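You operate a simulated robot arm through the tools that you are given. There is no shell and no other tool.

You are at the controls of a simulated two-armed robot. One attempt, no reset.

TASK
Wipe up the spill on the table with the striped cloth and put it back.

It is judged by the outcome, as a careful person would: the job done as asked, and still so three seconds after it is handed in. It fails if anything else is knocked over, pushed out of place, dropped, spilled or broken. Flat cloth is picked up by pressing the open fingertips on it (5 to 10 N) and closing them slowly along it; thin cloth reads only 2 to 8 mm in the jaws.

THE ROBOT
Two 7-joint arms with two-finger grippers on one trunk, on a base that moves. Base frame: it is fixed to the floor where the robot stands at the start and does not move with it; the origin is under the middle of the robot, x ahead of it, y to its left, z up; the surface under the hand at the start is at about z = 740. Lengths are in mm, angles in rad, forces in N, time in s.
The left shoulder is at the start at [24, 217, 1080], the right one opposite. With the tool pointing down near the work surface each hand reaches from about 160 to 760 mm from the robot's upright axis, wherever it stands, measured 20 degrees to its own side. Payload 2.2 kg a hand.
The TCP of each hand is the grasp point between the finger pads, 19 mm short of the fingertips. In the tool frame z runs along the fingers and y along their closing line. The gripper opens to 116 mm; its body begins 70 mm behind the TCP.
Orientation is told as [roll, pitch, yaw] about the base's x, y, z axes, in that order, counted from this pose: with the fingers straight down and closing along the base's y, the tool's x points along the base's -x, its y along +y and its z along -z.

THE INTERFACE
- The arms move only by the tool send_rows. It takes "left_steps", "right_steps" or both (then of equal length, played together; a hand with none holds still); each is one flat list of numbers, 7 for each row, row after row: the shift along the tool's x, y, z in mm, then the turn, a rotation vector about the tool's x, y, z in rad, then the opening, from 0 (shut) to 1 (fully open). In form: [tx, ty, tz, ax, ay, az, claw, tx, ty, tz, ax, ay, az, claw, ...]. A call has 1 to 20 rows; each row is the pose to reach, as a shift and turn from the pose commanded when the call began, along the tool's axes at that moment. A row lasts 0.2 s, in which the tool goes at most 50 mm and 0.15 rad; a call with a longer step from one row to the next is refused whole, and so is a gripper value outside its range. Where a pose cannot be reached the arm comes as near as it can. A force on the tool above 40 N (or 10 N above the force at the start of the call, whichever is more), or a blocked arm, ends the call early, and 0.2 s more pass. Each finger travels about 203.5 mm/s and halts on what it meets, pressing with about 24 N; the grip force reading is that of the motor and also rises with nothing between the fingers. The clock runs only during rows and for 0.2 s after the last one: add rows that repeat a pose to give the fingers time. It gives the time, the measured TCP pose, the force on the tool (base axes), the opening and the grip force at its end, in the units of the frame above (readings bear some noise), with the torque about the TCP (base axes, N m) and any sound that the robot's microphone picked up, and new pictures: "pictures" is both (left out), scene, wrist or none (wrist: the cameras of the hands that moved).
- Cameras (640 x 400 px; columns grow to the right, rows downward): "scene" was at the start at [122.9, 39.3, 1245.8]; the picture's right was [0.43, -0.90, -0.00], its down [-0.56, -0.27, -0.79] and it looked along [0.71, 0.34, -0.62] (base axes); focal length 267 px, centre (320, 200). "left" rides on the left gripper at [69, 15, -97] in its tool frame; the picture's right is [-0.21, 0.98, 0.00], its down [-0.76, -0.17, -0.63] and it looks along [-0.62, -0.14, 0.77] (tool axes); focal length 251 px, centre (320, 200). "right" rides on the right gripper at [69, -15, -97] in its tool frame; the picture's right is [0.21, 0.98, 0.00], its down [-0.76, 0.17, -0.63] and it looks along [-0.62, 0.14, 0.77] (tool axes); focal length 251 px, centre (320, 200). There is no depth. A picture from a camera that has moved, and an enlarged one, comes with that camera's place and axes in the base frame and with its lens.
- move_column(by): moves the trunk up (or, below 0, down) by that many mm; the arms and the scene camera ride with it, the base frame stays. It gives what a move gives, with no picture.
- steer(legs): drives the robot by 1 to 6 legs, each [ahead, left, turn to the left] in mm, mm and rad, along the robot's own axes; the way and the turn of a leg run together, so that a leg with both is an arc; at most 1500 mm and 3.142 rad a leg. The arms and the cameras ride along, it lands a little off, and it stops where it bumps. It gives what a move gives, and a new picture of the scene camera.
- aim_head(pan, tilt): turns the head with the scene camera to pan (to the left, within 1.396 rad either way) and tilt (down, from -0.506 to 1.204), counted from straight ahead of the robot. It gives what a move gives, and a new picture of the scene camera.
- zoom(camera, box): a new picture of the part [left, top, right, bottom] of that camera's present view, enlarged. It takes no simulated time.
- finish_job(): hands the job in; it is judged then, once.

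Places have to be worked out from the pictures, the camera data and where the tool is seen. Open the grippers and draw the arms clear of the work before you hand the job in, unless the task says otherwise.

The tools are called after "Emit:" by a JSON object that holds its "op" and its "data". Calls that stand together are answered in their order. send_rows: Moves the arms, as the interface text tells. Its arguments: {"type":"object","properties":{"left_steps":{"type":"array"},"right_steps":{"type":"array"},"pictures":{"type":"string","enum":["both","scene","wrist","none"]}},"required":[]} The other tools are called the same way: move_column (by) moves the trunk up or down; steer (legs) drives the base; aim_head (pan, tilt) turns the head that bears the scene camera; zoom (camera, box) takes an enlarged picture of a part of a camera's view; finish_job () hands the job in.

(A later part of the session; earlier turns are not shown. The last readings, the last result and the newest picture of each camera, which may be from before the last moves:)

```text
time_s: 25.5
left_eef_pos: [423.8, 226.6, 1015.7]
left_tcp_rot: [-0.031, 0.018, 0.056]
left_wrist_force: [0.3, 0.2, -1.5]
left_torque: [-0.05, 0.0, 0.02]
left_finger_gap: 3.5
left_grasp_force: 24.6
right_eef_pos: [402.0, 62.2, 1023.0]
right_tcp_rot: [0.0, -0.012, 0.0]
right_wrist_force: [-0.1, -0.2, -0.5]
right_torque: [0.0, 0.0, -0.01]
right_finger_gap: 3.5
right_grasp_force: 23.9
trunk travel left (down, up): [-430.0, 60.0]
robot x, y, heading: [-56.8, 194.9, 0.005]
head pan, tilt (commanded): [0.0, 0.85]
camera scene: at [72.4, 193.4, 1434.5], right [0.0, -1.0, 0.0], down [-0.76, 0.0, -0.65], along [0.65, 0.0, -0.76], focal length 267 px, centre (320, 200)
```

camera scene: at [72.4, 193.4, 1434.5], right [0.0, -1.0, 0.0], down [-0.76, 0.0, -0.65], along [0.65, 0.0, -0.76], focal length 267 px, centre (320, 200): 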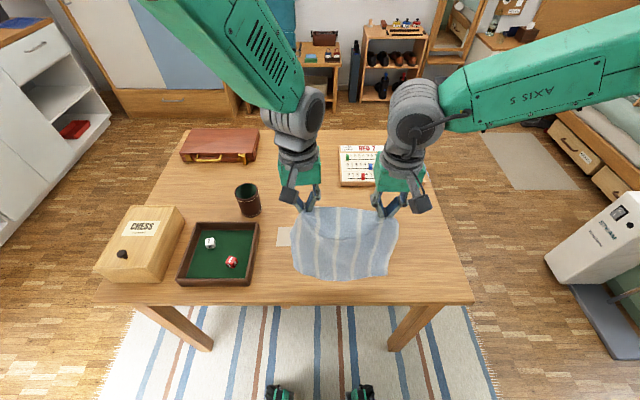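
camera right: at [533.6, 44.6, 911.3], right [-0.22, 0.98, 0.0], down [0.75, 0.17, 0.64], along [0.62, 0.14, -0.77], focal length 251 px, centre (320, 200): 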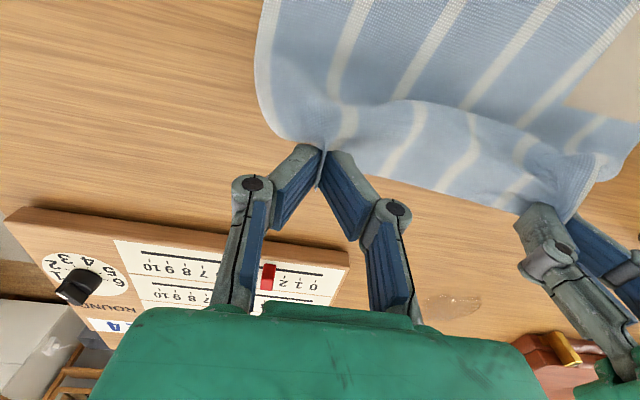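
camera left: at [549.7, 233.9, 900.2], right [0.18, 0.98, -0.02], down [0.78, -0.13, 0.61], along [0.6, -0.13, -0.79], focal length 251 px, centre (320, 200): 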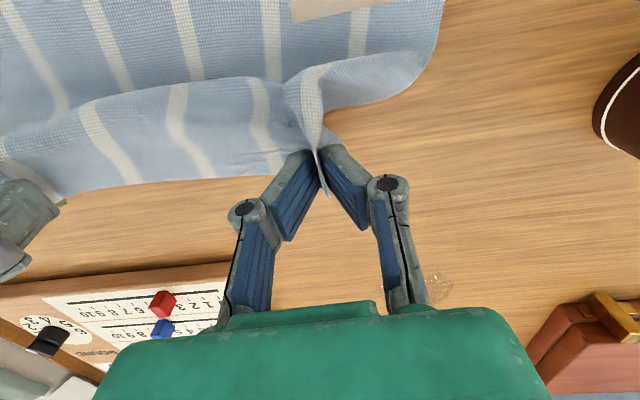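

The cloth now hangs like a curtain. I'll zoom in to check that its bottom is off the table and that the card has stayed put.

Emit:
{"op": "zoom", "data": {"camera": "scene", "box": [240, 180, 440, 300]}}

Emit:
{"op": "zoom", "data": {"camera": "left", "box": [0, 0, 640, 400]}}

Emit:
{"op": "zoom", "data": {"camera": "right", "box": [0, 0, 640, 400]}}

```text
3.20 times, centred on (340, 240) of scene
camera zoom: at [72.4, 193.4, 1434.5], right [0.0, -1.0, 0.0], down [-0.76, 0.0, -0.65], along [0.65, 0.0, -0.76], focal length 856 px, centre (256, 72)
```

zoom: 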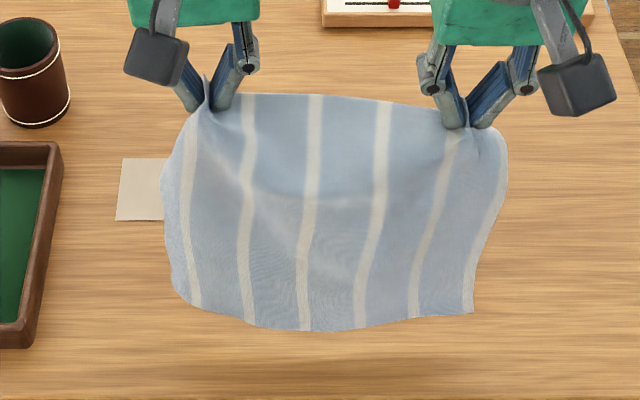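

```text
1.00 times, centred on (320, 200) of left (not enlarged: the box is as wide or as high as the picture)
camera zoom: at [354.7, 240.1, 1112.6], right [0.16, 0.99, -0.04], down [0.78, -0.1, 0.62], along [0.61, -0.13, -0.78], focal length 251 px, centre (320, 200)
```

zoom: 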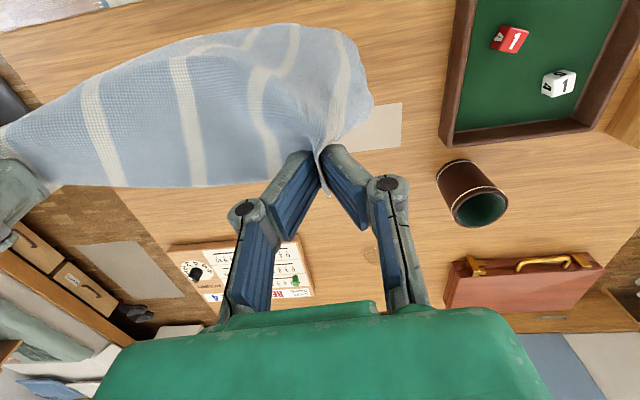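

```text
1.00 times, centred on (320, 200) of right (not enlarged: the box is as wide or as high as the picture)
camera zoom: at [333.1, 45.9, 1119.8], right [-0.22, 0.98, 0.0], down [0.75, 0.17, 0.64], along [0.63, 0.14, -0.77], focal length 251 px, centre (320, 200)
```

zoom: 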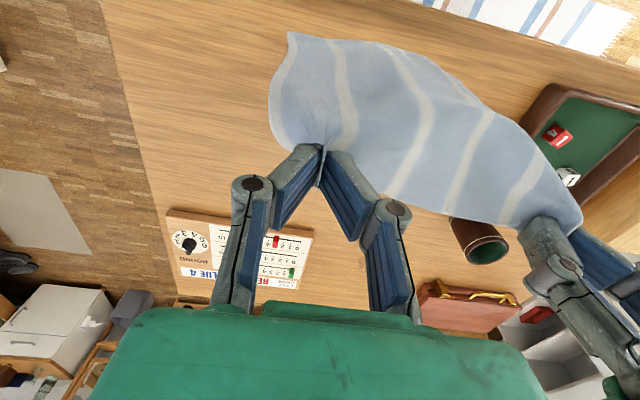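

The card is unmoved and the cloth hangs free. I'll raise the column a bit more so the hem clears everything, then drive forward again.

Emit:
{"op": "move_column", "data": {"by": 55}}

Emit:
{"op": "steer", "data": {"legs": [[188, 0, 0]]}}

```text
time_s: 26.4
left_eef_pos: [415.2, 224.8, 1077.0]
left_tcp_rot: [-0.035, 0.011, 0.058]
left_wrist_force: [0.9, 0.0, 0.1]
left_torque: [0.01, 0.02, -0.03]
left_finger_gap: 3.6
left_grasp_force: 24.0
right_eef_pos: [394.6, 62.3, 1084.0]
right_tcp_rot: [-0.001, -0.021, 0.0]
right_wrist_force: [-0.4, 0.3, 0.2]
right_torque: [0.03, -0.05, 0.03]
right_finger_gap: 3.4
right_grasp_force: 23.5
trunk travel left (down, up): [-485.0, 5.0]
robot x, y, heading: [-58.9, 193.2, 0.002]
head pan, tilt (commanded): [0.0, 0.85]
```

```text
time_s: 28.0
left_eef_pos: [606.6, 228.8, 1079.0]
left_tcp_rot: [-0.038, 0.006, 0.06]
left_wrist_force: [-0.4, 0.1, 0.3]
left_torque: [0.02, -0.03, 0.0]
left_finger_gap: 3.4
left_grasp_force: 24.3
right_eef_pos: [584.5, 65.1, 1084.5]
right_tcp_rot: [-0.003, -0.023, 0.004]
right_wrist_force: [-0.2, -0.1, -0.6]
right_torque: [-0.02, 0.01, -0.03]
right_finger_gap: 3.6
right_grasp_force: 23.7
trunk travel left (down, up): [-485.0, 5.0]
robot x, y, heading: [131.9, 196.4, 0.004]
head pan, tilt (commanded): [0.0, 0.85]
camera scene: at [253.5, 195.0, 1490.6], right [0.01, -1.0, 0.0], down [-0.75, 0.0, -0.66], along [0.66, 0.0, -0.75], focal length 267 px, centre (320, 200)
```

scene: 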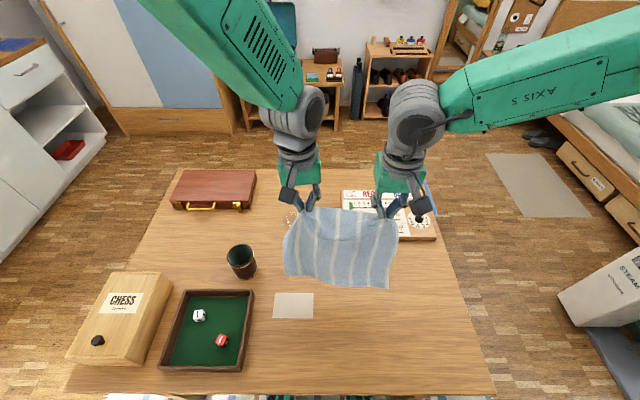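

With the cloth lifted, the whole card is visible and exactly where it was (x 487–558, y 214–327). Now I'll extend the arms so the cloth hangs over the spill, left pinch toward [835, 291] and right hand behind it toward [715, 185], away from the scoreboard.

Emit:
{"op": "send_rows", "data": {"left_steps": [-18, 7, 0, 0, 0, 0, 0, -36, 14, 0, 0, 0, 0, 0, -54, 20, 0, 0, 0, 0, 0, -72, 27, 0, 0, 0, 0, 0, -90, 34, 0, 0, 0, 0, 0, -108, 41, 0, 0, 0, 0, 0, -126, 47, 0, 0, 0, 0, 0, -144, 54, 0, 0, 0, 0, 0, -162, 61, 0, 0, 0, 0, 0, -180, 68, 0, 0, 0, 0, 0, -198, 74, 0, 0, 0, 0, 0, -216, 81, 0, 0, 0, 0, 0, -216, 81, 0, 0, 0, 0, 0, -216, 81, 0, 0, 0, 0, 0], "right_steps": [-9, 10, 0, 0, 0, 0, 0, -18, 21, 0, 0, 0, 0, 0, -28, 31, 0, 0, 0, 0, 0, -37, 41, 0, 0, 0, 0, 0, -46, 52, 0, 0, 0, 0, 0, -55, 62, 0, 0, 0, 0, 0, -65, 72, 0, 0, 0, 0, 0, -74, 83, 0, 0, 0, 0, 0, -83, 93, 0, 0, 0, 0, 0, -92, 103, 0, 0, 0, 0, 0, -102, 114, 0, 0, 0, 0, 0, -111, 124, 0, 0, 0, 0, 0, -111, 124, 0, 0, 0, 0, 0, -111, 124, 0, 0, 0, 0, 0], "pictures": "both"}}

```text
time_s: 31.0
left_eef_pos: [817.8, 320.2, 1077.1]
left_tcp_rot: [-0.04, 0.005, 0.061]
left_wrist_force: [-6.3, -6.9, 1.1]
left_torque: [-0.15, 0.11, -0.05]
left_finger_gap: 3.2
left_grasp_force: 23.6
right_eef_pos: [694.8, 191.6, 1087.0]
right_tcp_rot: [-0.002, -0.024, 0.006]
right_wrist_force: [7.0, 6.4, -1.3]
right_torque: [0.1, -0.16, -0.06]
right_finger_gap: 3.7
right_grasp_force: 23.7
trunk travel left (down, up): [-485.0, 5.0]
robot x, y, heading: [129.7, 199.3, 0.01]
head pan, tilt (commanded): [0.0, 0.85]
camera scene: at [258.3, 196.6, 1490.2], right [0.01, -1.0, 0.0], down [-0.75, 0.0, -0.66], along [0.66, 0.0, -0.75], focal length 267 px, centre (320, 200)
camera right: at [623.1, 175.6, 1183.2], right [-0.22, 0.98, -0.01], down [0.74, 0.17, 0.65], along [0.64, 0.14, -0.76], focal length 251 px, centre (320, 200)
camera left: at [747.0, 335.5, 1171.8], right [0.15, 0.99, -0.04], down [0.77, -0.09, 0.63], along [0.62, -0.13, -0.77], focal length 251 px, centre (320, 200)
```

scene: 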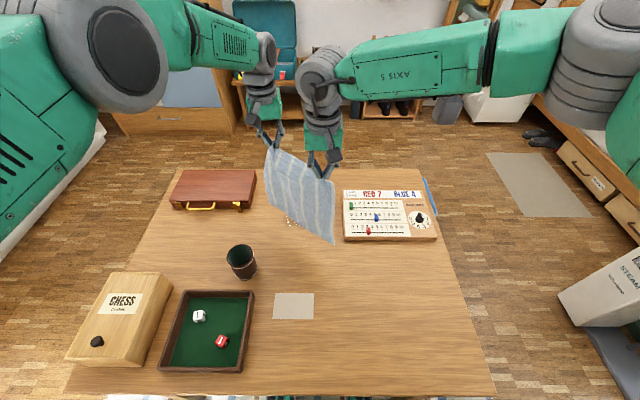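
right: 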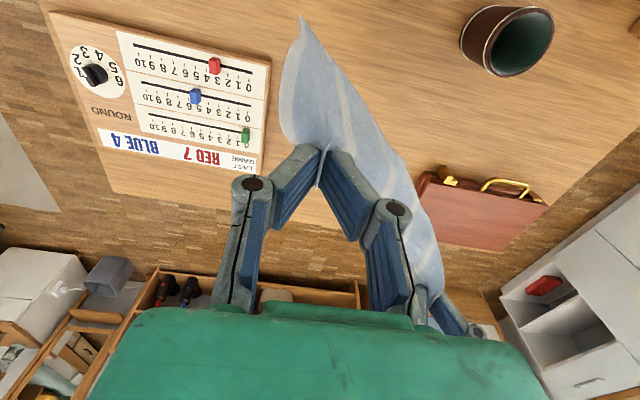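
left: 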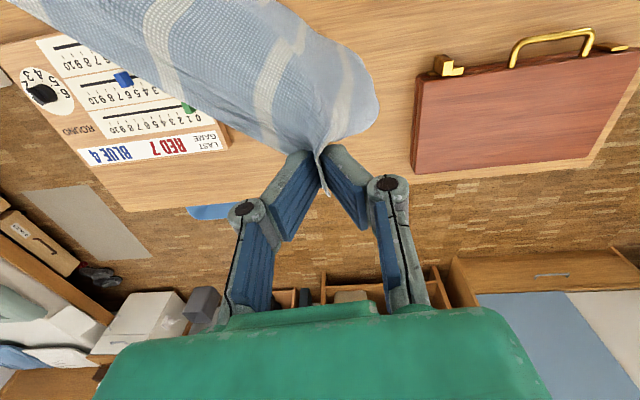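

The left hand is at [818, 320] with mild tension of about 9 N in the cloth. I'll bring it 25 mm closer to slacken it and straighten its tilt, then check before lowering.

Emit:
{"op": "send_rows", "data": {"left_steps": [0, -8, 0, -0.01, 0, 0.02, 0, 0, -16, 0, -0.02, 0, 0.04, 0, 0, -25, 0, -0.04, 0, 0.06, 0, 0, -25, 0, -0.04, 0, 0.06, 0], "right_steps": [0, 0, 0, 0, 0, 0, 0, 0, 0, 0, 0, 0, 0, 0, 0, 0, 0, 0, 0, 0, 0, 0, 0, 0, 0, 0, 0, 0], "pictures": "none"}}

Emit:
{"op": "move_column", "data": {"by": -70}}

Emit:
{"op": "zoom", "data": {"camera": "scene", "box": [160, 100, 460, 290]}}

```text
time_s: 32.0
left_eef_pos: [819.0, 297.6, 1075.8]
left_tcp_rot: [0.001, 0.004, 0.002]
left_wrist_force: [0.6, -0.9, 0.1]
left_torque: [-0.02, 0.02, 0.0]
left_finger_gap: 3.4
left_grasp_force: 24.3
right_eef_pos: [693.1, 192.0, 1087.7]
right_tcp_rot: [-0.004, -0.025, 0.005]
right_wrist_force: [0.5, -0.4, -0.6]
right_torque: [0.01, -0.02, 0.0]
right_finger_gap: 3.7
right_grasp_force: 24.0
trunk travel left (down, up): [-485.0, 5.0]
robot x, y, heading: [134.7, 198.4, 0.002]
head pan, tilt (commanded): [0.0, 0.85]
```

```text
time_s: 33.1
left_eef_pos: [819.1, 296.8, 1005.5]
left_tcp_rot: [-0.002, 0.003, 0.001]
left_wrist_force: [-0.9, -0.1, -0.4]
left_torque: [-0.04, -0.02, -0.01]
left_finger_gap: 3.4
left_grasp_force: 24.5
right_eef_pos: [693.0, 193.2, 1017.0]
right_tcp_rot: [0.0, -0.025, 0.005]
right_wrist_force: [0.9, 1.6, 0.3]
right_torque: [0.01, -0.03, 0.0]
right_finger_gap: 3.6
right_grasp_force: 24.1
trunk travel left (down, up): [-415.0, 75.0]
robot x, y, heading: [136.4, 195.3, 0.005]
head pan, tilt (commanded): [0.0, 0.85]
```

```text
2.11 times, centred on (310, 195) of scene
camera zoom: at [258.1, 196.6, 1420.2], right [0.01, -1.0, 0.0], down [-0.75, 0.0, -0.66], along [0.66, 0.0, -0.75], focal length 563 px, centre (341, 210)
```

zoom: 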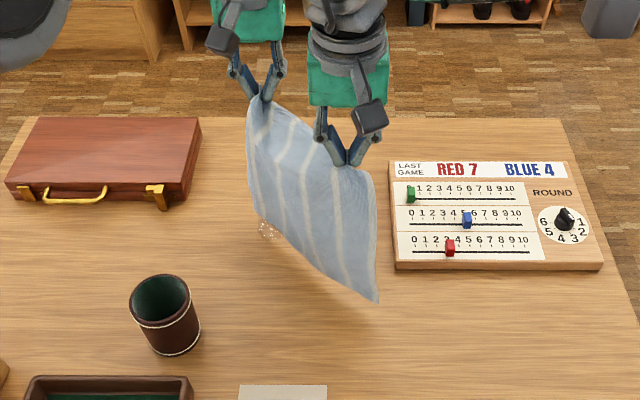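

The cloth's hem is just above the table, over the spill, and clear of the scoreboard and cup. I'll lower the column 120 mm so the cloth folds down onto the spill.

Emit:
{"op": "move_column", "data": {"by": -120}}

Emit:
{"op": "zoom", "data": {"camera": "scene", "box": [160, 80, 460, 270]}}

```text
time_s: 34.6
left_eef_pos: [818.9, 298.0, 886.4]
left_tcp_rot: [-0.001, 0.003, 0.0]
left_wrist_force: [-0.5, -0.1, 1.2]
left_torque: [0.03, 0.02, 0.01]
left_finger_gap: 3.7
left_grasp_force: 24.3
right_eef_pos: [695.1, 190.6, 899.2]
right_tcp_rot: [-0.003, -0.024, 0.005]
right_wrist_force: [0.6, 0.4, 0.2]
right_torque: [-0.01, -0.01, -0.03]
right_finger_gap: 3.7
right_grasp_force: 24.3
trunk travel left (down, up): [-295.0, 195.0]
robot x, y, heading: [133.5, 195.7, 0.006]
head pan, tilt (commanded): [0.0, 0.85]
```

```text
2.11 times, centred on (310, 175) of scene
camera zoom: at [257.4, 196.5, 1300.3], right [0.01, -1.0, 0.0], down [-0.75, 0.0, -0.66], along [0.66, 0.0, -0.75], focal length 563 px, centre (341, 253)
```

zoom: 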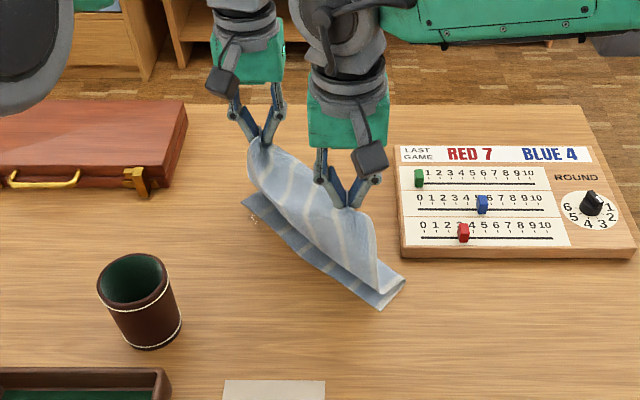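

The cloth is Z-folding onto the spill area. To keep its right end well away from the scoreboard corner at [743, 122], I'll shift the right hand 25 mm left and 10 mm back, then lower further.

Emit:
{"op": "send_rows", "data": {"left_steps": [0, 0, 0, 0, 0, 0, 0, 0, 0, 0, 0, 0, 0, 0, 0, 0, 0, 0, 0, 0, 0], "right_steps": [3, 9, 0, 0, 0, 0, 0, 7, 18, 0, 0, 0, 0, 0, 10, 26, 0, 0, 0, 0, 0], "pictures": "none"}}

Emit:
{"op": "move_column", "data": {"by": -60}}

Emit:
{"op": "zoom", "data": {"camera": "scene", "box": [160, 70, 460, 260]}}

```text
time_s: 35.4
left_eef_pos: [818.5, 298.7, 885.7]
left_tcp_rot: [0.0, 0.003, 0.002]
left_wrist_force: [0.0, 0.9, 0.0]
left_torque: [-0.05, -0.04, 0.0]
left_finger_gap: 3.2
left_grasp_force: 23.9
right_eef_pos: [683.9, 216.4, 898.7]
right_tcp_rot: [-0.005, -0.025, 0.006]
right_wrist_force: [0.0, 0.1, -0.6]
right_torque: [0.0, 0.0, 0.0]
right_finger_gap: 3.7
right_grasp_force: 24.1
trunk travel left (down, up): [-295.0, 195.0]
robot x, y, heading: [134.1, 196.6, 0.008]
head pan, tilt (commanded): [0.0, 0.85]
```

```text
time_s: 36.4
left_eef_pos: [818.2, 298.6, 826.2]
left_tcp_rot: [0.0, 0.004, 0.001]
left_wrist_force: [0.2, 0.1, -0.5]
left_torque: [-0.03, -0.03, 0.0]
left_finger_gap: 3.5
left_grasp_force: 23.7
right_eef_pos: [683.7, 217.3, 839.1]
right_tcp_rot: [-0.003, -0.024, 0.005]
right_wrist_force: [-0.1, 0.7, 0.5]
right_torque: [0.0, -0.01, 0.0]
right_finger_gap: 3.8
right_grasp_force: 23.9
trunk travel left (down, up): [-235.0, 255.0]
robot x, y, heading: [134.3, 197.3, 0.006]
head pan, tilt (commanded): [0.0, 0.85]
```

```text
2.11 times, centred on (310, 165) of scene
camera zoom: at [256.9, 196.7, 1240.3], right [0.01, -1.0, 0.0], down [-0.75, 0.0, -0.66], along [0.66, 0.0, -0.75], focal length 563 px, centre (341, 274)
```

zoom: 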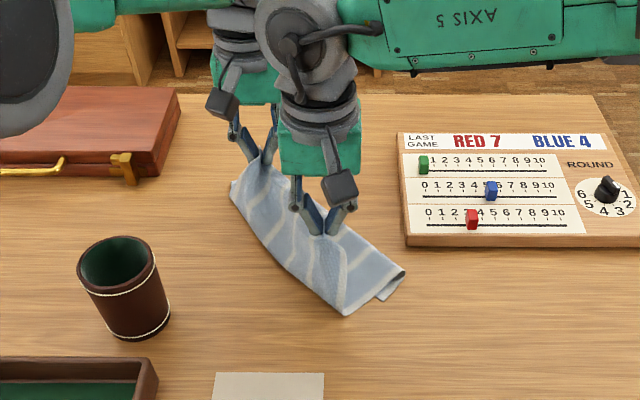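

The cloth is bunched compactly over the spill and away from all other objects. I'll lower the left hand toward contact, with the right hand following part way.

Emit:
{"op": "send_rows", "data": {"left_steps": [0, 0, 12, 0, 0, 0, 0, 0, 0, 24, 0, 0, 0, 0, 0, 0, 36, 0, 0, 0, 0, 0, 0, 48, 0, 0, 0, 0, 0, 0, 54, 0, 0, 0, 0], "right_steps": [0, 0, 8, 0, 0, 0, 0, 0, 0, 16, 0, 0, 0, 0, 0, 0, 24, 0, 0, 0, 0, 0, 0, 32, 0, 0, 0, 0, 0, 0, 40, 0, 0, 0, 0], "pictures": "both"}}

```text
time_s: 37.6
left_eef_pos: [818.8, 298.4, 771.1]
left_tcp_rot: [-0.001, 0.002, 0.003]
left_wrist_force: [-1.0, 0.1, -0.3]
left_torque: [0.0, 0.03, -0.04]
left_finger_gap: 3.5
left_grasp_force: 23.9
right_eef_pos: [684.7, 215.9, 797.8]
right_tcp_rot: [-0.003, -0.023, 0.007]
right_wrist_force: [0.5, 0.8, -0.2]
right_torque: [0.02, 0.01, 0.04]
right_finger_gap: 3.4
right_grasp_force: 23.8
trunk travel left (down, up): [-235.0, 255.0]
robot x, y, heading: [131.2, 197.6, 0.005]
head pan, tilt (commanded): [0.0, 0.85]
camera scene: at [257.4, 196.8, 1240.1], right [0.01, -1.0, 0.0], down [-0.76, 0.0, -0.66], along [0.66, 0.0, -0.76], focal length 267 px, centre (320, 200)
camera right: at [613.2, 199.1, 892.9], right [-0.22, 0.98, -0.01], down [0.74, 0.17, 0.65], along [0.64, 0.14, -0.76], focal length 251 px, centre (320, 200)
camera left: at [749.5, 313.7, 868.3], right [0.21, 0.98, 0.0], down [0.76, -0.17, 0.63], along [0.61, -0.13, -0.78], focal length 251 px, centre (320, 200)
```

scene: 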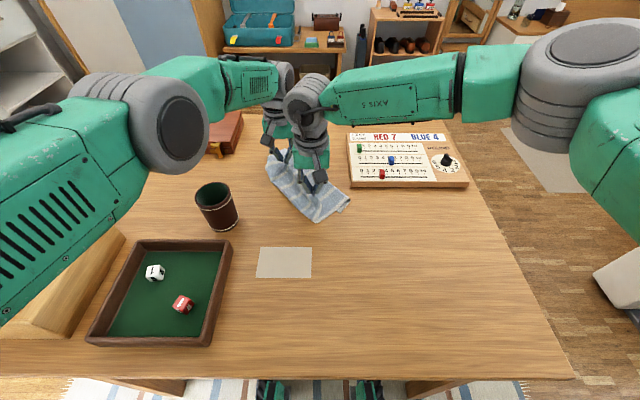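
right: 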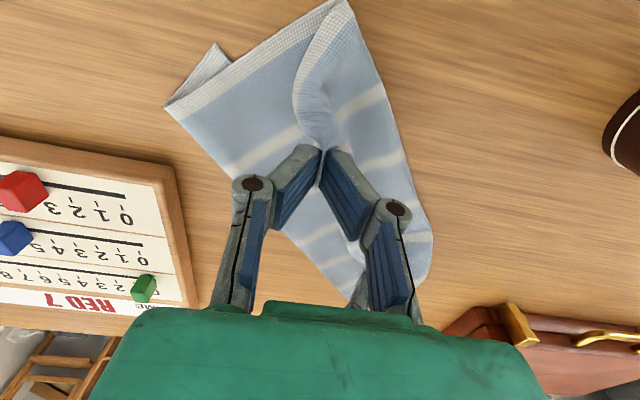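
left: 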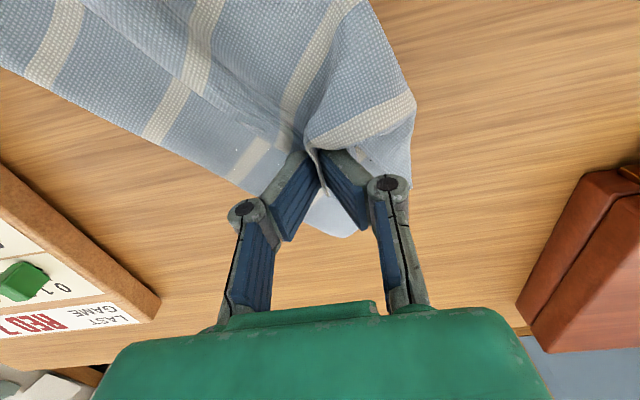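

The left fingertips sit just above the folded cloth over the spill. I'll press down gently to build contact force.

Emit:
{"op": "send_rows", "data": {"left_steps": [0, 0, 3, 0, 0, 0, 0, 0, 0, 6, 0, 0, 0, 0, 0, 0, 8, 0, 0, 0, 0], "right_steps": [0, 0, 5, 0, 0, 0, 0, 0, 0, 10, 0, 0, 0, 0, 0, 0, 15, 0, 0, 0, 0], "pictures": "none"}}

```text
time_s: 38.4
left_eef_pos: [819.4, 297.4, 763.2]
left_tcp_rot: [0.001, 0.004, 0.003]
left_wrist_force: [-0.5, -0.6, 0.1]
left_torque: [-0.03, 0.03, 0.0]
left_finger_gap: 3.6
left_grasp_force: 24.4
right_eef_pos: [684.8, 215.0, 783.9]
right_tcp_rot: [-0.002, -0.024, 0.004]
right_wrist_force: [0.4, -1.1, 1.4]
right_torque: [0.02, -0.02, -0.02]
right_finger_gap: 3.6
right_grasp_force: 24.0
trunk travel left (down, up): [-235.0, 255.0]
robot x, y, heading: [129.3, 194.4, 0.007]
head pan, tilt (commanded): [0.0, 0.85]
```

There is still no contact force at z 763, so I'll press a little further.

Emit:
{"op": "send_rows", "data": {"left_steps": [0, 0, 1.5, 0, 0, 0, 0, 0, 0, 3, 0, 0, 0, 0], "right_steps": [0, 0, 0, 0, 0, 0, 0, 0, 0, 0, 0, 0, 0, 0], "pictures": "none"}}

```text
time_s: 39.0
left_eef_pos: [819.7, 297.4, 762.9]
left_tcp_rot: [-0.001, 0.001, 0.002]
left_wrist_force: [0.7, 0.0, 7.9]
left_torque: [0.01, 0.01, -0.02]
left_finger_gap: 3.5
left_grasp_force: 23.4
right_eef_pos: [683.9, 215.3, 783.3]
right_tcp_rot: [-0.001, -0.026, 0.006]
right_wrist_force: [0.6, -0.7, 0.6]
right_torque: [0.01, 0.01, 0.02]
right_finger_gap: 3.6
right_grasp_force: 24.5
trunk travel left (down, up): [-235.0, 255.0]
robot x, y, heading: [131.8, 196.6, 0.006]
head pan, tilt (commanded): [0.0, 0.85]
```

The left hand now presses at about 8 N. I'll sweep it over the spill area in a raster at constant depth, with the right hand following in x to keep the cloth slack.

Emit:
{"op": "send_rows", "data": {"left_steps": [0, 12, 0, 0, 0, 0, 0, 0, 24, 0, 0, 0, 0, 0, 0, 35, 0, 0, 0, 0, 0, 12, 35, 0, 0, 0, 0, 0, 22, 35, 0, 0, 0, 0, 0, 22, 18, 0, 0, 0, 0, 0, 22, 0, 0, 0, 0, 0, 0, 22, -18, 0, 0, 0, 0, 0, 22, -35, 0, 0, 0, 0, 0, 10, -35, 0, 0, 0, 0, 0, -2, -35, 0, 0, 0, 0, 0, -2, -18, 0, 0, 0, 0, 0, -2, 0, 0, 0, 0, 0, 0, -2, 18, 0, 0, 0, 0, 0, -2, 35, 0, 0, 0, 0, 0, -14, 35, 0, 0, 0, 0, 0, -24, 35, 0, 0, 0, 0, 0, -24, 18, 0, 0, 0, 0, 0, -24, 0, 0, 0, 0, 0, 0, -24, -18, 0, 0, 0, 0, 0], "right_steps": [0, 4, 0, 0, 0, 0, 0, 0, 8, 0, 0, 0, 0, 0, 0, 12, 0, 0, 0, 0, 0, 12, 12, 0, 0, 0, 0, 0, 22, 12, 0, 0, 0, 0, 0, 22, 10, 0, 0, 0, 0, 0, 22, 8, 0, 0, 0, 0, 0, 22, 8, 0, 0, 0, 0, 0, 22, 8, 0, 0, 0, 0, 0, 10, 8, 0, 0, 0, 0, 0, -2, 8, 0, 0, 0, 0, 0, -2, 8, 0, 0, 0, 0, 0, -2, 8, 0, 0, 0, 0, 0, -2, 10, 0, 0, 0, 0, 0, -2, 12, 0, 0, 0, 0, 0, -14, 12, 0, 0, 0, 0, 0, -24, 12, 0, 0, 0, 0, 0, -24, 12, 0, 0, 0, 0, 0, -24, 12, 0, 0, 0, 0, 0, -24, 12, 0, 0, 0, 0, 0], "pictures": "both"}}

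```text
time_s: 43.2
left_eef_pos: [820.9, 295.2, 762.1]
left_tcp_rot: [0.002, 0.004, 0.001]
left_wrist_force: [-0.7, 0.3, -0.4]
left_torque: [-0.02, 0.0, 0.01]
left_finger_gap: 3.6
left_grasp_force: 24.3
left hand out of reach, approached as far as the arm can: row 11, 12, 17, 18, 19, 20
right_eef_pos: [709.5, 228.6, 783.9]
right_tcp_rot: [0.0, -0.024, 0.005]
right_wrist_force: [-0.4, -0.1, -0.4]
right_torque: [0.02, -0.03, -0.02]
right_finger_gap: 3.5
right_grasp_force: 23.9
trunk travel left (down, up): [-235.0, 255.0]
robot x, y, heading: [134.5, 196.9, 0.003]
head pan, tilt (commanded): [0.0, 0.85]
camera scene: at [257.3, 195.5, 1240.1], right [0.01, -1.0, 0.0], down [-0.76, 0.0, -0.66], along [0.66, 0.0, -0.76], focal length 267 px, centre (320, 200)
camera right: at [637.9, 211.9, 879.2], right [-0.22, 0.98, -0.01], down [0.74, 0.17, 0.65], along [0.64, 0.14, -0.76], focal length 251 px, centre (320, 200)
camera left: at [750.8, 310.6, 859.8], right [0.21, 0.98, 0.0], down [0.76, -0.17, 0.63], along [0.61, -0.13, -0.78], focal length 251 px, centre (320, 200)
```

scene: 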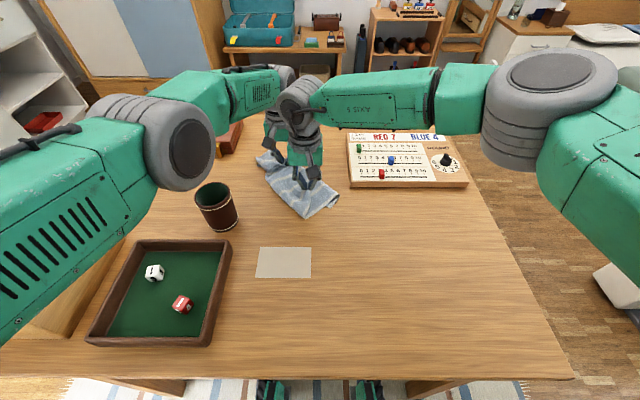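
right: 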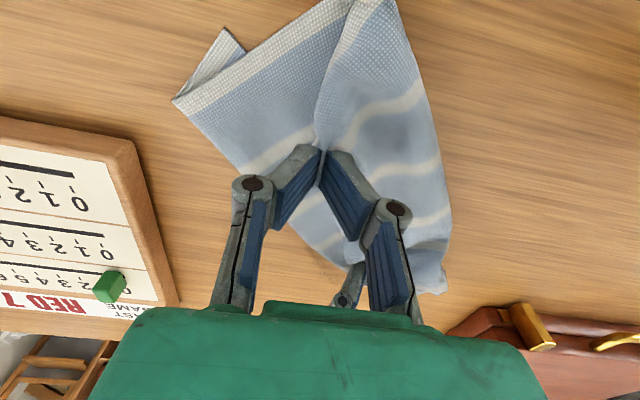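
left: 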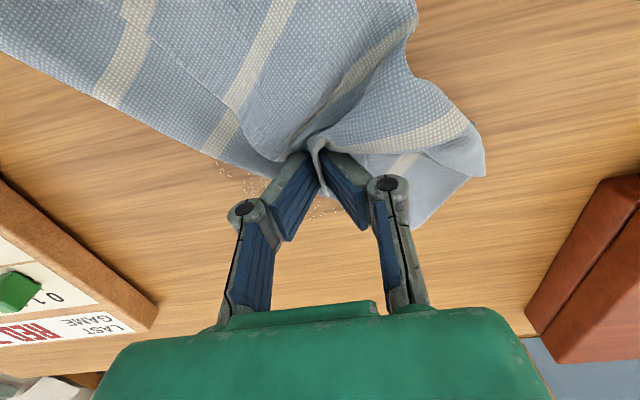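

The wrist view shows the near half wiped, with specks remaining at x ≈ 825–860. The left arm hit its reach limit at x ≈ 821. I'll lift slightly and tilt the fingers forward, which gains reach without driving closer to the table.

Emit:
{"op": "send_rows", "data": {"left_steps": [0, 0, -6, 0, 0, 0, 0, 0, 0, -8, 0, -0.12, 0, 0, 0, 0, -8, 0, -0.24, 0, 0, 0, 0, -8, 0, -0.34, 0, 0, 0, 0, -8, 0, -0.34, 0, 0], "right_steps": [0, 0, 0, 0, 0, 0, 0, 0, 0, 0, 0, 0, 0, 0, 0, 0, 0, 0, 0, 0, 0, 0, 0, 0, 0, 0, 0, 0, 0, 0, 0, 0, 0, 0, 0], "pictures": "wrist"}}

```text
time_s: 44.4
left_eef_pos: [818.1, 297.5, 771.8]
left_tcp_rot: [-0.001, -0.337, 0.003]
left_wrist_force: [-0.2, 0.1, -0.1]
left_torque: [-0.01, 0.0, -0.01]
left_finger_gap: 3.8
left_grasp_force: 24.2
right_eef_pos: [709.1, 228.8, 783.7]
right_tcp_rot: [-0.004, -0.024, 0.006]
right_wrist_force: [-1.0, -0.1, -0.2]
right_torque: [0.03, -0.02, 0.0]
right_finger_gap: 3.6
right_grasp_force: 23.8
trunk travel left (down, up): [-235.0, 255.0]
robot x, y, heading: [131.0, 198.2, 0.006]
head pan, tilt (commanded): [0.0, 0.85]
camera right: at [638.0, 212.6, 879.0], right [-0.22, 0.98, -0.01], down [0.74, 0.17, 0.65], along [0.64, 0.14, -0.76], focal length 251 px, centre (320, 200)
camera left: at [720.9, 311.9, 840.1], right [0.2, 0.98, 0.07], down [0.51, -0.16, 0.85], along [0.84, -0.13, -0.53], focal length 251 px, centre (320, 200)
```

right: 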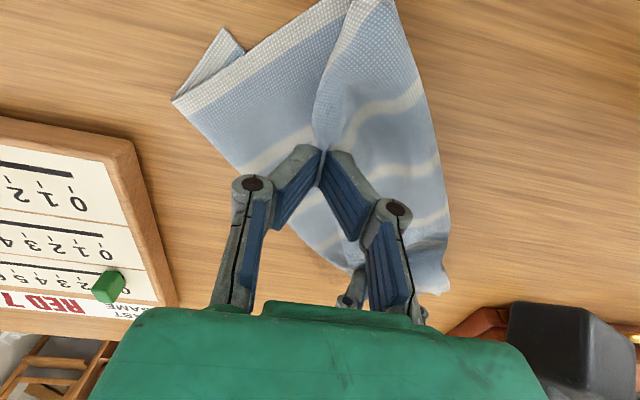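
left: 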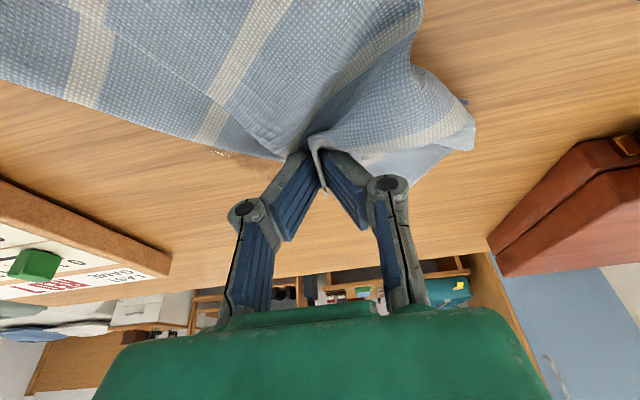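

The tilt succeeded. Specks remain near [815–860, 247–300]. I'll move forward 15 mm and lower to regain contact.

Emit:
{"op": "send_rows", "data": {"left_steps": [-7, 0, 2.5, 0, 0, 0, 0, -14.2, 0, 5, 0, 0, 0, 0, -11.8, 0, 11.6, 0, 0, 0, 0, -11.2, 0, 13.4, 0, 0, 0, 0], "right_steps": [-5, 0, 0, 0, 0, 0, 0, -10, 0, 0, 0, 0, 0, 0, -10, 0, 0, 0, 0, 0, 0, -10, 0, 0, 0, 0, 0, 0], "pictures": "none"}}

```text
time_s: 45.4
left_eef_pos: [835.2, 296.7, 763.8]
left_tcp_rot: [0.0, -0.336, 0.0]
left_wrist_force: [1.0, 0.3, 3.3]
left_torque: [-0.05, 0.01, 0.0]
left_finger_gap: 3.3
left_grasp_force: 23.7
right_eef_pos: [719.5, 229.5, 783.5]
right_tcp_rot: [-0.004, -0.024, 0.006]
right_wrist_force: [-0.5, -0.1, 0.3]
right_torque: [0.0, -0.01, 0.01]
right_finger_gap: 3.5
right_grasp_force: 24.0
trunk travel left (down, up): [-235.0, 255.0]
robot x, y, heading: [133.1, 195.5, 0.001]
head pan, tilt (commanded): [0.0, 0.85]
```

Contact is back at about 3 N. Before sweeping toward the right side I'll tilt the right hand the same way, so the two wrists stay clear of each other.

Emit:
{"op": "send_rows", "data": {"left_steps": [0, 0, 0, 0, 0, 0, 0, 0, 0, 0, 0, 0, 0, 0, 0, 0, 0, 0, 0, 0, 0, 0, 0, 0, 0, 0, 0, 0], "right_steps": [0, 0, -3, 0, -0.12, 0, 0, 3, -8, -5, 0, -0.24, 0, 0, 6, -15, -5, 0, -0.34, 0, 0, 6, -15, -5, 0, -0.34, 0, 0], "pictures": "both"}}

```text
time_s: 46.4
left_eef_pos: [834.4, 297.8, 764.7]
left_tcp_rot: [-0.001, -0.337, 0.002]
left_wrist_force: [0.5, 0.7, 3.7]
left_torque: [0.01, 0.01, -0.02]
left_finger_gap: 3.2
left_grasp_force: 24.1
right_eef_pos: [713.6, 212.0, 789.5]
right_tcp_rot: [-0.004, -0.366, 0.007]
right_wrist_force: [0.0, -0.3, 0.2]
right_torque: [0.0, 0.01, 0.01]
right_finger_gap: 3.4
right_grasp_force: 23.8
trunk travel left (down, up): [-235.0, 255.0]
robot x, y, heading: [131.8, 197.4, 0.009]
head pan, tilt (commanded): [0.0, 0.85]
camera scene: at [256.5, 196.5, 1240.3], right [0.01, -1.0, 0.0], down [-0.75, 0.0, -0.66], along [0.66, 0.0, -0.75], focal length 267 px, centre (320, 200)
camera right: at [614.7, 197.0, 854.8], right [-0.21, 0.98, -0.08], down [0.48, 0.17, 0.86], along [0.85, 0.14, -0.5], focal length 251 px, centre (320, 200)
camera left: at [735.8, 312.1, 832.0], right [0.2, 0.98, 0.07], down [0.51, -0.17, 0.85], along [0.84, -0.13, -0.53], focal length 251 px, centre (320, 200)
```

scene: 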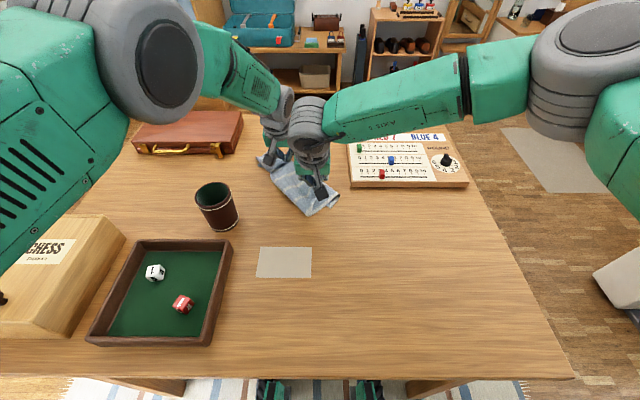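
right: 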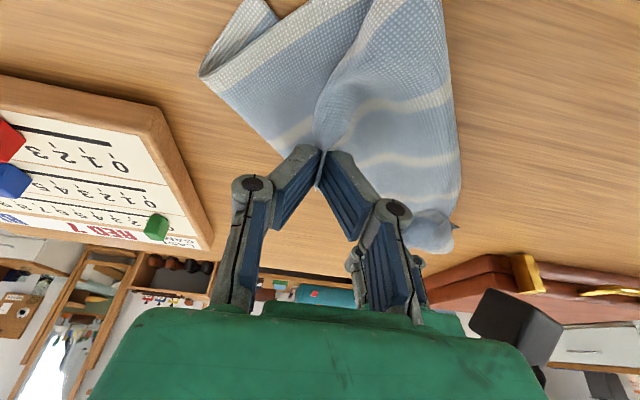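
left: 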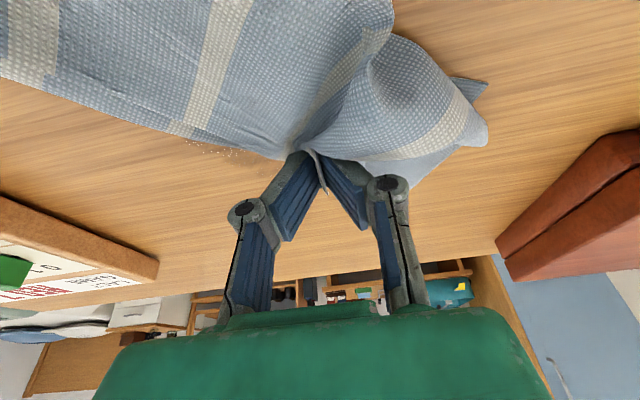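

Clearances look fine. Now I'll do the wiping raster with tilted hands, covering y 250–336 at x ≈ 815–852 under light pressure.

Emit:
{"op": "send_rows", "data": {"left_steps": [0.6, 0, 1.7, 0, 0, 0, 0, 0.6, -16, 1.7, 0, 0, 0, 0, 0.6, -32, 1.7, 0, 0, 0, 0, 0.6, -48, 1.7, 0, 0, 0, 0, 10, -48, -1.6, 0, 0, 0, 0, 19.5, -48, -4.9, 0, 0, 0, 0, 19.5, -32, -4.9, 0, 0, 0, 0, 10, -40, -1.6, 0, 0, 0, 0, 0.6, -30, 1.7, 0, 0, 0, 0, 0.6, -14, 1.7, 0, 0, 0, 0, 0.6, 2, 1.7, 0, 0, 0, 0, 0.6, 20, 1.7, 0, 0, 0, 0, 0.6, 38, 1.7, 0, 0, 0, 0, -7.9, 36, 4.7, 0, 0, 0, 0, -16.4, 30, 7.65, 0, 0, 0, 0, -16.4, 12, 7.65, 0, 0, 0, 0, -16.4, -6, 7.65, 0, 0, 0, 0, -16.4, -22, 7.65, 0, 0, 0, 0, -16.4, -34, 7.65, 0, 0, 0, 0, -23.9, -28, 10.3, 0, 0, 0, 0], "right_steps": [0, 0, 0, 0, 0, 0, 0, 0, -12, 0, 0, 0, 0, 0, 1.9, -28, -0.7, 0, 0, 0, 0, 3.7, -42, -1.4, 0, 0, 0, 0, 7.5, -42, -2.9, 0, 0, 0, 0, 11.2, -42, -4.3, 0, 0, 0, 0, 11.2, -30, -4.3, 0, 0, 0, 0, 7.5, -36, -2.9, 0, 0, 0, 0, 3.7, -28, -1.4, 0, 0, 0, 0, 0, -14, 0, 0, 0, 0, 0, 0, 0, 0, 0, 0, 0, 0, 0, 15, 0, 0, 0, 0, 0, 0, 28, 0, 0, 0, 0, 0, -3.7, 28, 1.4, 0, 0, 0, 0, -7.5, 24, 2.9, 0, 0, 0, 0, -7.5, 10, 2.9, 0, 0, 0, 0, -7.5, -4, 2.9, 0, 0, 0, 0, -5.6, -16, 2.1, 0, 0, 0, 0, -3.7, -28, 1.4, 0, 0, 0, 0, -5.6, -24, 2.1, 0, 0, 0, 0], "pictures": "both"}}

```text
time_s: 50.6
left_eef_pos: [860.2, 264.9, 762.1]
left_tcp_rot: [-0.002, -0.338, 0.0]
left_wrist_force: [-9.8, -6.4, 22.8]
left_torque: [-0.29, 0.28, -0.07]
left_finger_gap: 3.5
left_grasp_force: 23.9
right_eef_pos: [715.8, 186.5, 791.6]
right_tcp_rot: [0.001, -0.367, 0.002]
right_wrist_force: [5.6, 2.9, -0.9]
right_torque: [0.08, -0.11, -0.03]
right_finger_gap: 3.6
right_grasp_force: 23.8
trunk travel left (down, up): [-235.0, 255.0]
robot x, y, heading: [131.9, 198.0, 0.008]
head pan, tilt (commanded): [0.0, 0.85]
camera scene: at [252.7, 194.9, 1240.8], right [0.01, -1.0, 0.0], down [-0.75, 0.0, -0.66], along [0.66, 0.0, -0.75], focal length 267 px, centre (320, 200)
camera right: at [617.6, 169.9, 855.9], right [-0.2, 0.98, -0.08], down [0.48, 0.17, 0.86], along [0.85, 0.14, -0.5], focal length 251 px, centre (320, 200)
camera left: at [762.1, 279.1, 829.8], right [0.2, 0.98, 0.07], down [0.5, -0.16, 0.85], along [0.84, -0.14, -0.53], focal length 251 px, centre (320, 200)
```

scene: 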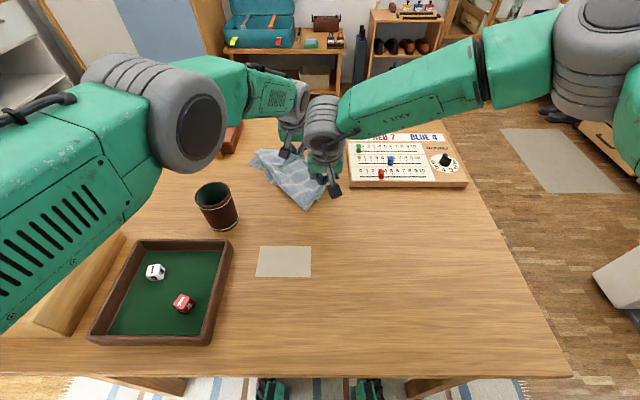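
right: 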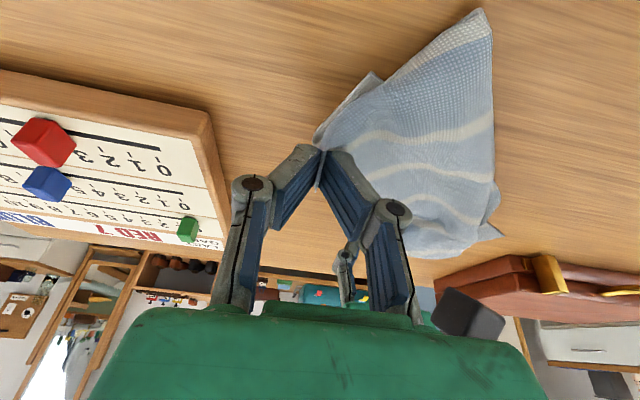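
left: 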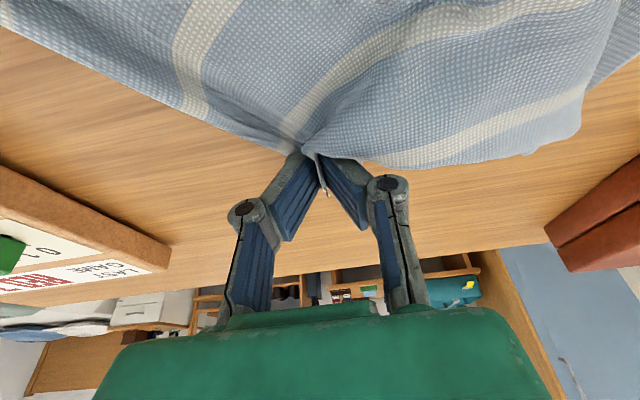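

No specks are visible at the cloth edge now. Contact has grown to about 23 N, so I'll ease up slightly and do a second pass over the far part and back across the middle.

Emit:
{"op": "send_rows", "data": {"left_steps": [-0.4, 0, -1.1, 0, 0, 0, 0, -0.4, 16, -1.1, 0, 0, 0, 0, -0.4, 32, -1.1, 0, 0, 0, 0, -0.4, 48, -1.1, 0, 0, 0, 0, -7.9, 56, 1.5, 0, 0, 0, 0, -7.9, 40, 1.5, 0, 0, 0, 0, -7.9, 24, 1.5, 0, 0, 0, 0, -7.9, 10, 1.5, 0, 0, 0, 0, 5.3, 10, -3.1, 0, 0, 0, 0, 16.6, 10, -7.1, 0, 0, 0, 0, 16.6, 26, -7.1, 0, 0, 0, 0, 16.6, 42, -7.1, 0, 0, 0, 0, 16.6, 58, -7.1, 0, 0, 0, 0, 29.8, 58, -11.7, 0, 0, 0, 0, 41.1, 50, -15.7, 0, 0, 0, 0, 41.1, 32, -15.7, 0, 0, 0, 0, 41.1, 14, -15.7, 0, 0, 0, 0, 41.1, -4, -15.7, 0, 0, 0, 0, 41.1, -12, -15.7, 0, 0, 0, 0], "right_steps": [-5.6, 4, 2.1, 0, 0, 0, 0, -5.6, 16, 2.1, 0, 0, 0, 0, -5.6, 30, 2.1, 0, 0, 0, 0, -5.6, 44, 2.1, 0, 0, 0, 0, -9.3, 50, 3.6, 0, 0, 0, 0, -9.3, 36, 3.6, 0, 0, 0, 0, -9.3, 22, 3.6, 0, 0, 0, 0, -9.3, 10, 3.6, 0, 0, 0, 0, -3.7, 10, 1.4, 0, 0, 0, 0, 3.7, 10, -1.4, 0, 0, 0, 0, 3.7, 24, -1.4, 0, 0, 0, 0, 3.7, 36, -1.4, 0, 0, 0, 0, 3.7, 48, -1.4, 0, 0, 0, 0, 11.2, 48, -4.3, 0, 0, 0, 0, 18.7, 42, -7.2, 0, 0, 0, 0, 18.7, 26, -7.2, 0, 0, 0, 0, 18.7, 10, -7.2, 0, 0, 0, 0, 18.7, -6, -7.2, 0, 0, 0, 0, 18.7, -14, -7.2, 0, 0, 0, 0], "pictures": "both"}}

```text
time_s: 54.6
left_eef_pos: [815.6, 256.0, 761.8]
left_tcp_rot: [0.0, -0.337, 0.0]
left_wrist_force: [1.0, 1.2, 3.5]
left_torque: [-0.04, -0.03, 0.02]
left_finger_gap: 3.6
left_grasp_force: 23.8
right_eef_pos: [699.1, 173.4, 788.5]
right_tcp_rot: [-0.002, -0.366, 0.006]
right_wrist_force: [-0.1, 0.0, 0.4]
right_torque: [-0.01, -0.02, -0.01]
right_finger_gap: 3.6
right_grasp_force: 24.0
trunk travel left (down, up): [-235.0, 255.0]
robot x, y, heading: [130.4, 191.0, 0.004]
head pan, tilt (commanded): [0.0, 0.85]
camera scene: at [256.0, 195.8, 1240.3], right [0.01, -1.0, 0.0], down [-0.75, 0.0, -0.66], along [0.66, 0.0, -0.75], focal length 267 px, centre (320, 200)
camera right: at [600.7, 157.6, 854.0], right [-0.21, 0.98, -0.08], down [0.48, 0.17, 0.86], along [0.85, 0.14, -0.5], focal length 251 px, centre (320, 200)
camera left: at [717.7, 271.2, 830.7], right [0.2, 0.98, 0.07], down [0.51, -0.17, 0.85], along [0.84, -0.13, -0.53], focal length 251 px, centre (320, 200)
```

scene: 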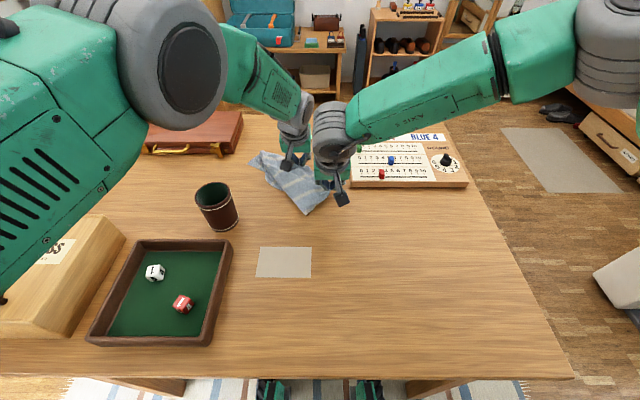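
right: 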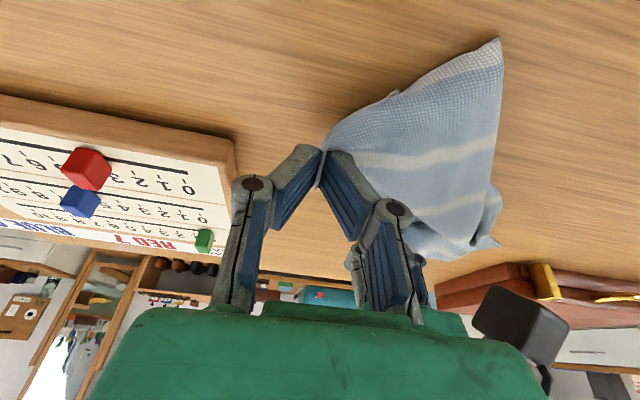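
left: 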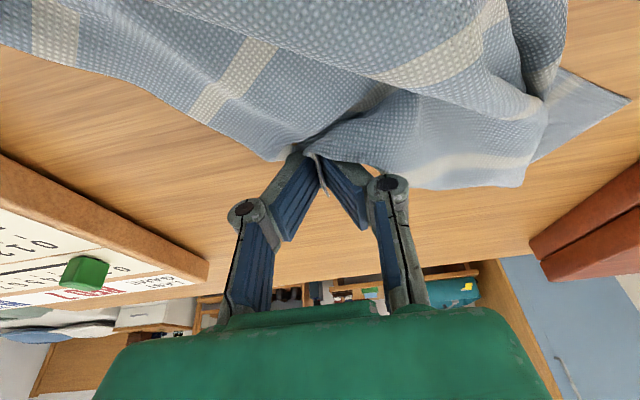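

The wiped area looks clean at the edges. I'll lift the cloth with the column to inspect the table underneath.

Emit:
{"op": "move_column", "data": {"by": 150}}

Emit:
{"op": "zoom", "data": {"camera": "scene", "box": [180, 120, 480, 310]}}

Emit:
{"op": "zoom", "data": {"camera": "left", "box": [0, 0, 640, 400]}}

```text
time_s: 56.3
left_eef_pos: [816.6, 255.9, 912.7]
left_tcp_rot: [-0.001, -0.335, 0.002]
left_wrist_force: [-0.6, 0.8, 0.0]
left_torque: [0.0, 0.0, -0.02]
left_finger_gap: 3.4
left_grasp_force: 24.3
right_eef_pos: [700.4, 174.6, 937.1]
right_tcp_rot: [-0.003, -0.363, 0.007]
right_wrist_force: [1.0, -0.2, -0.1]
right_torque: [-0.01, 0.0, 0.03]
right_finger_gap: 3.5
right_grasp_force: 24.1
trunk travel left (down, up): [-385.0, 105.0]
robot x, y, heading: [133.9, 194.3, 0.006]
head pan, tilt (commanded): [0.0, 0.85]
```

```text
2.11 times, centred on (330, 215) of scene
camera zoom: at [257.7, 195.9, 1390.1], right [0.01, -1.0, 0.0], down [-0.75, 0.0, -0.66], along [0.66, 0.0, -0.75], focal length 563 px, centre (299, 168)
```

zoom: 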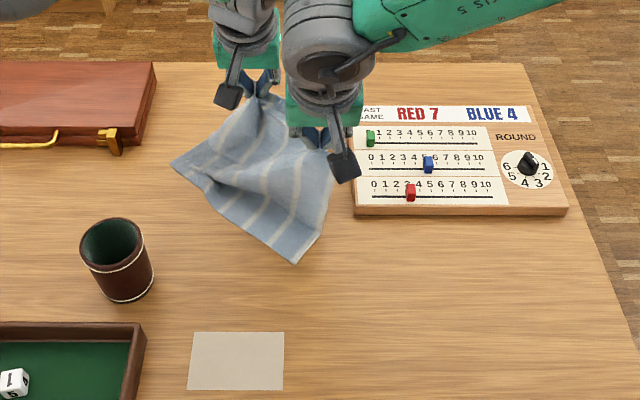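

```text
1.00 times, centred on (320, 200) of left (not enlarged: the box is as wide or as high as the picture)
camera zoom: at [718.3, 271.5, 980.0], right [0.2, 0.98, 0.07], down [0.51, -0.17, 0.85], along [0.84, -0.13, -0.53], focal length 251 px, centre (320, 200)
```

zoom: 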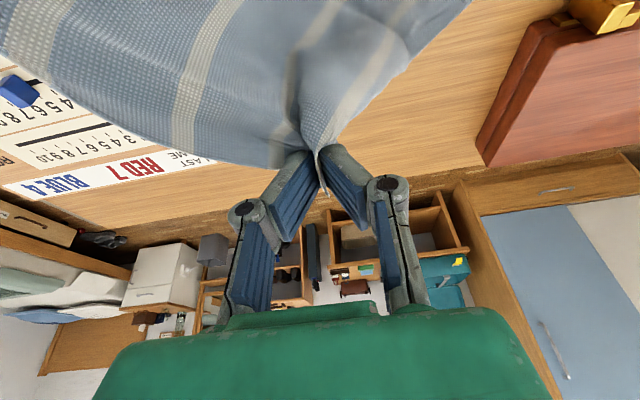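

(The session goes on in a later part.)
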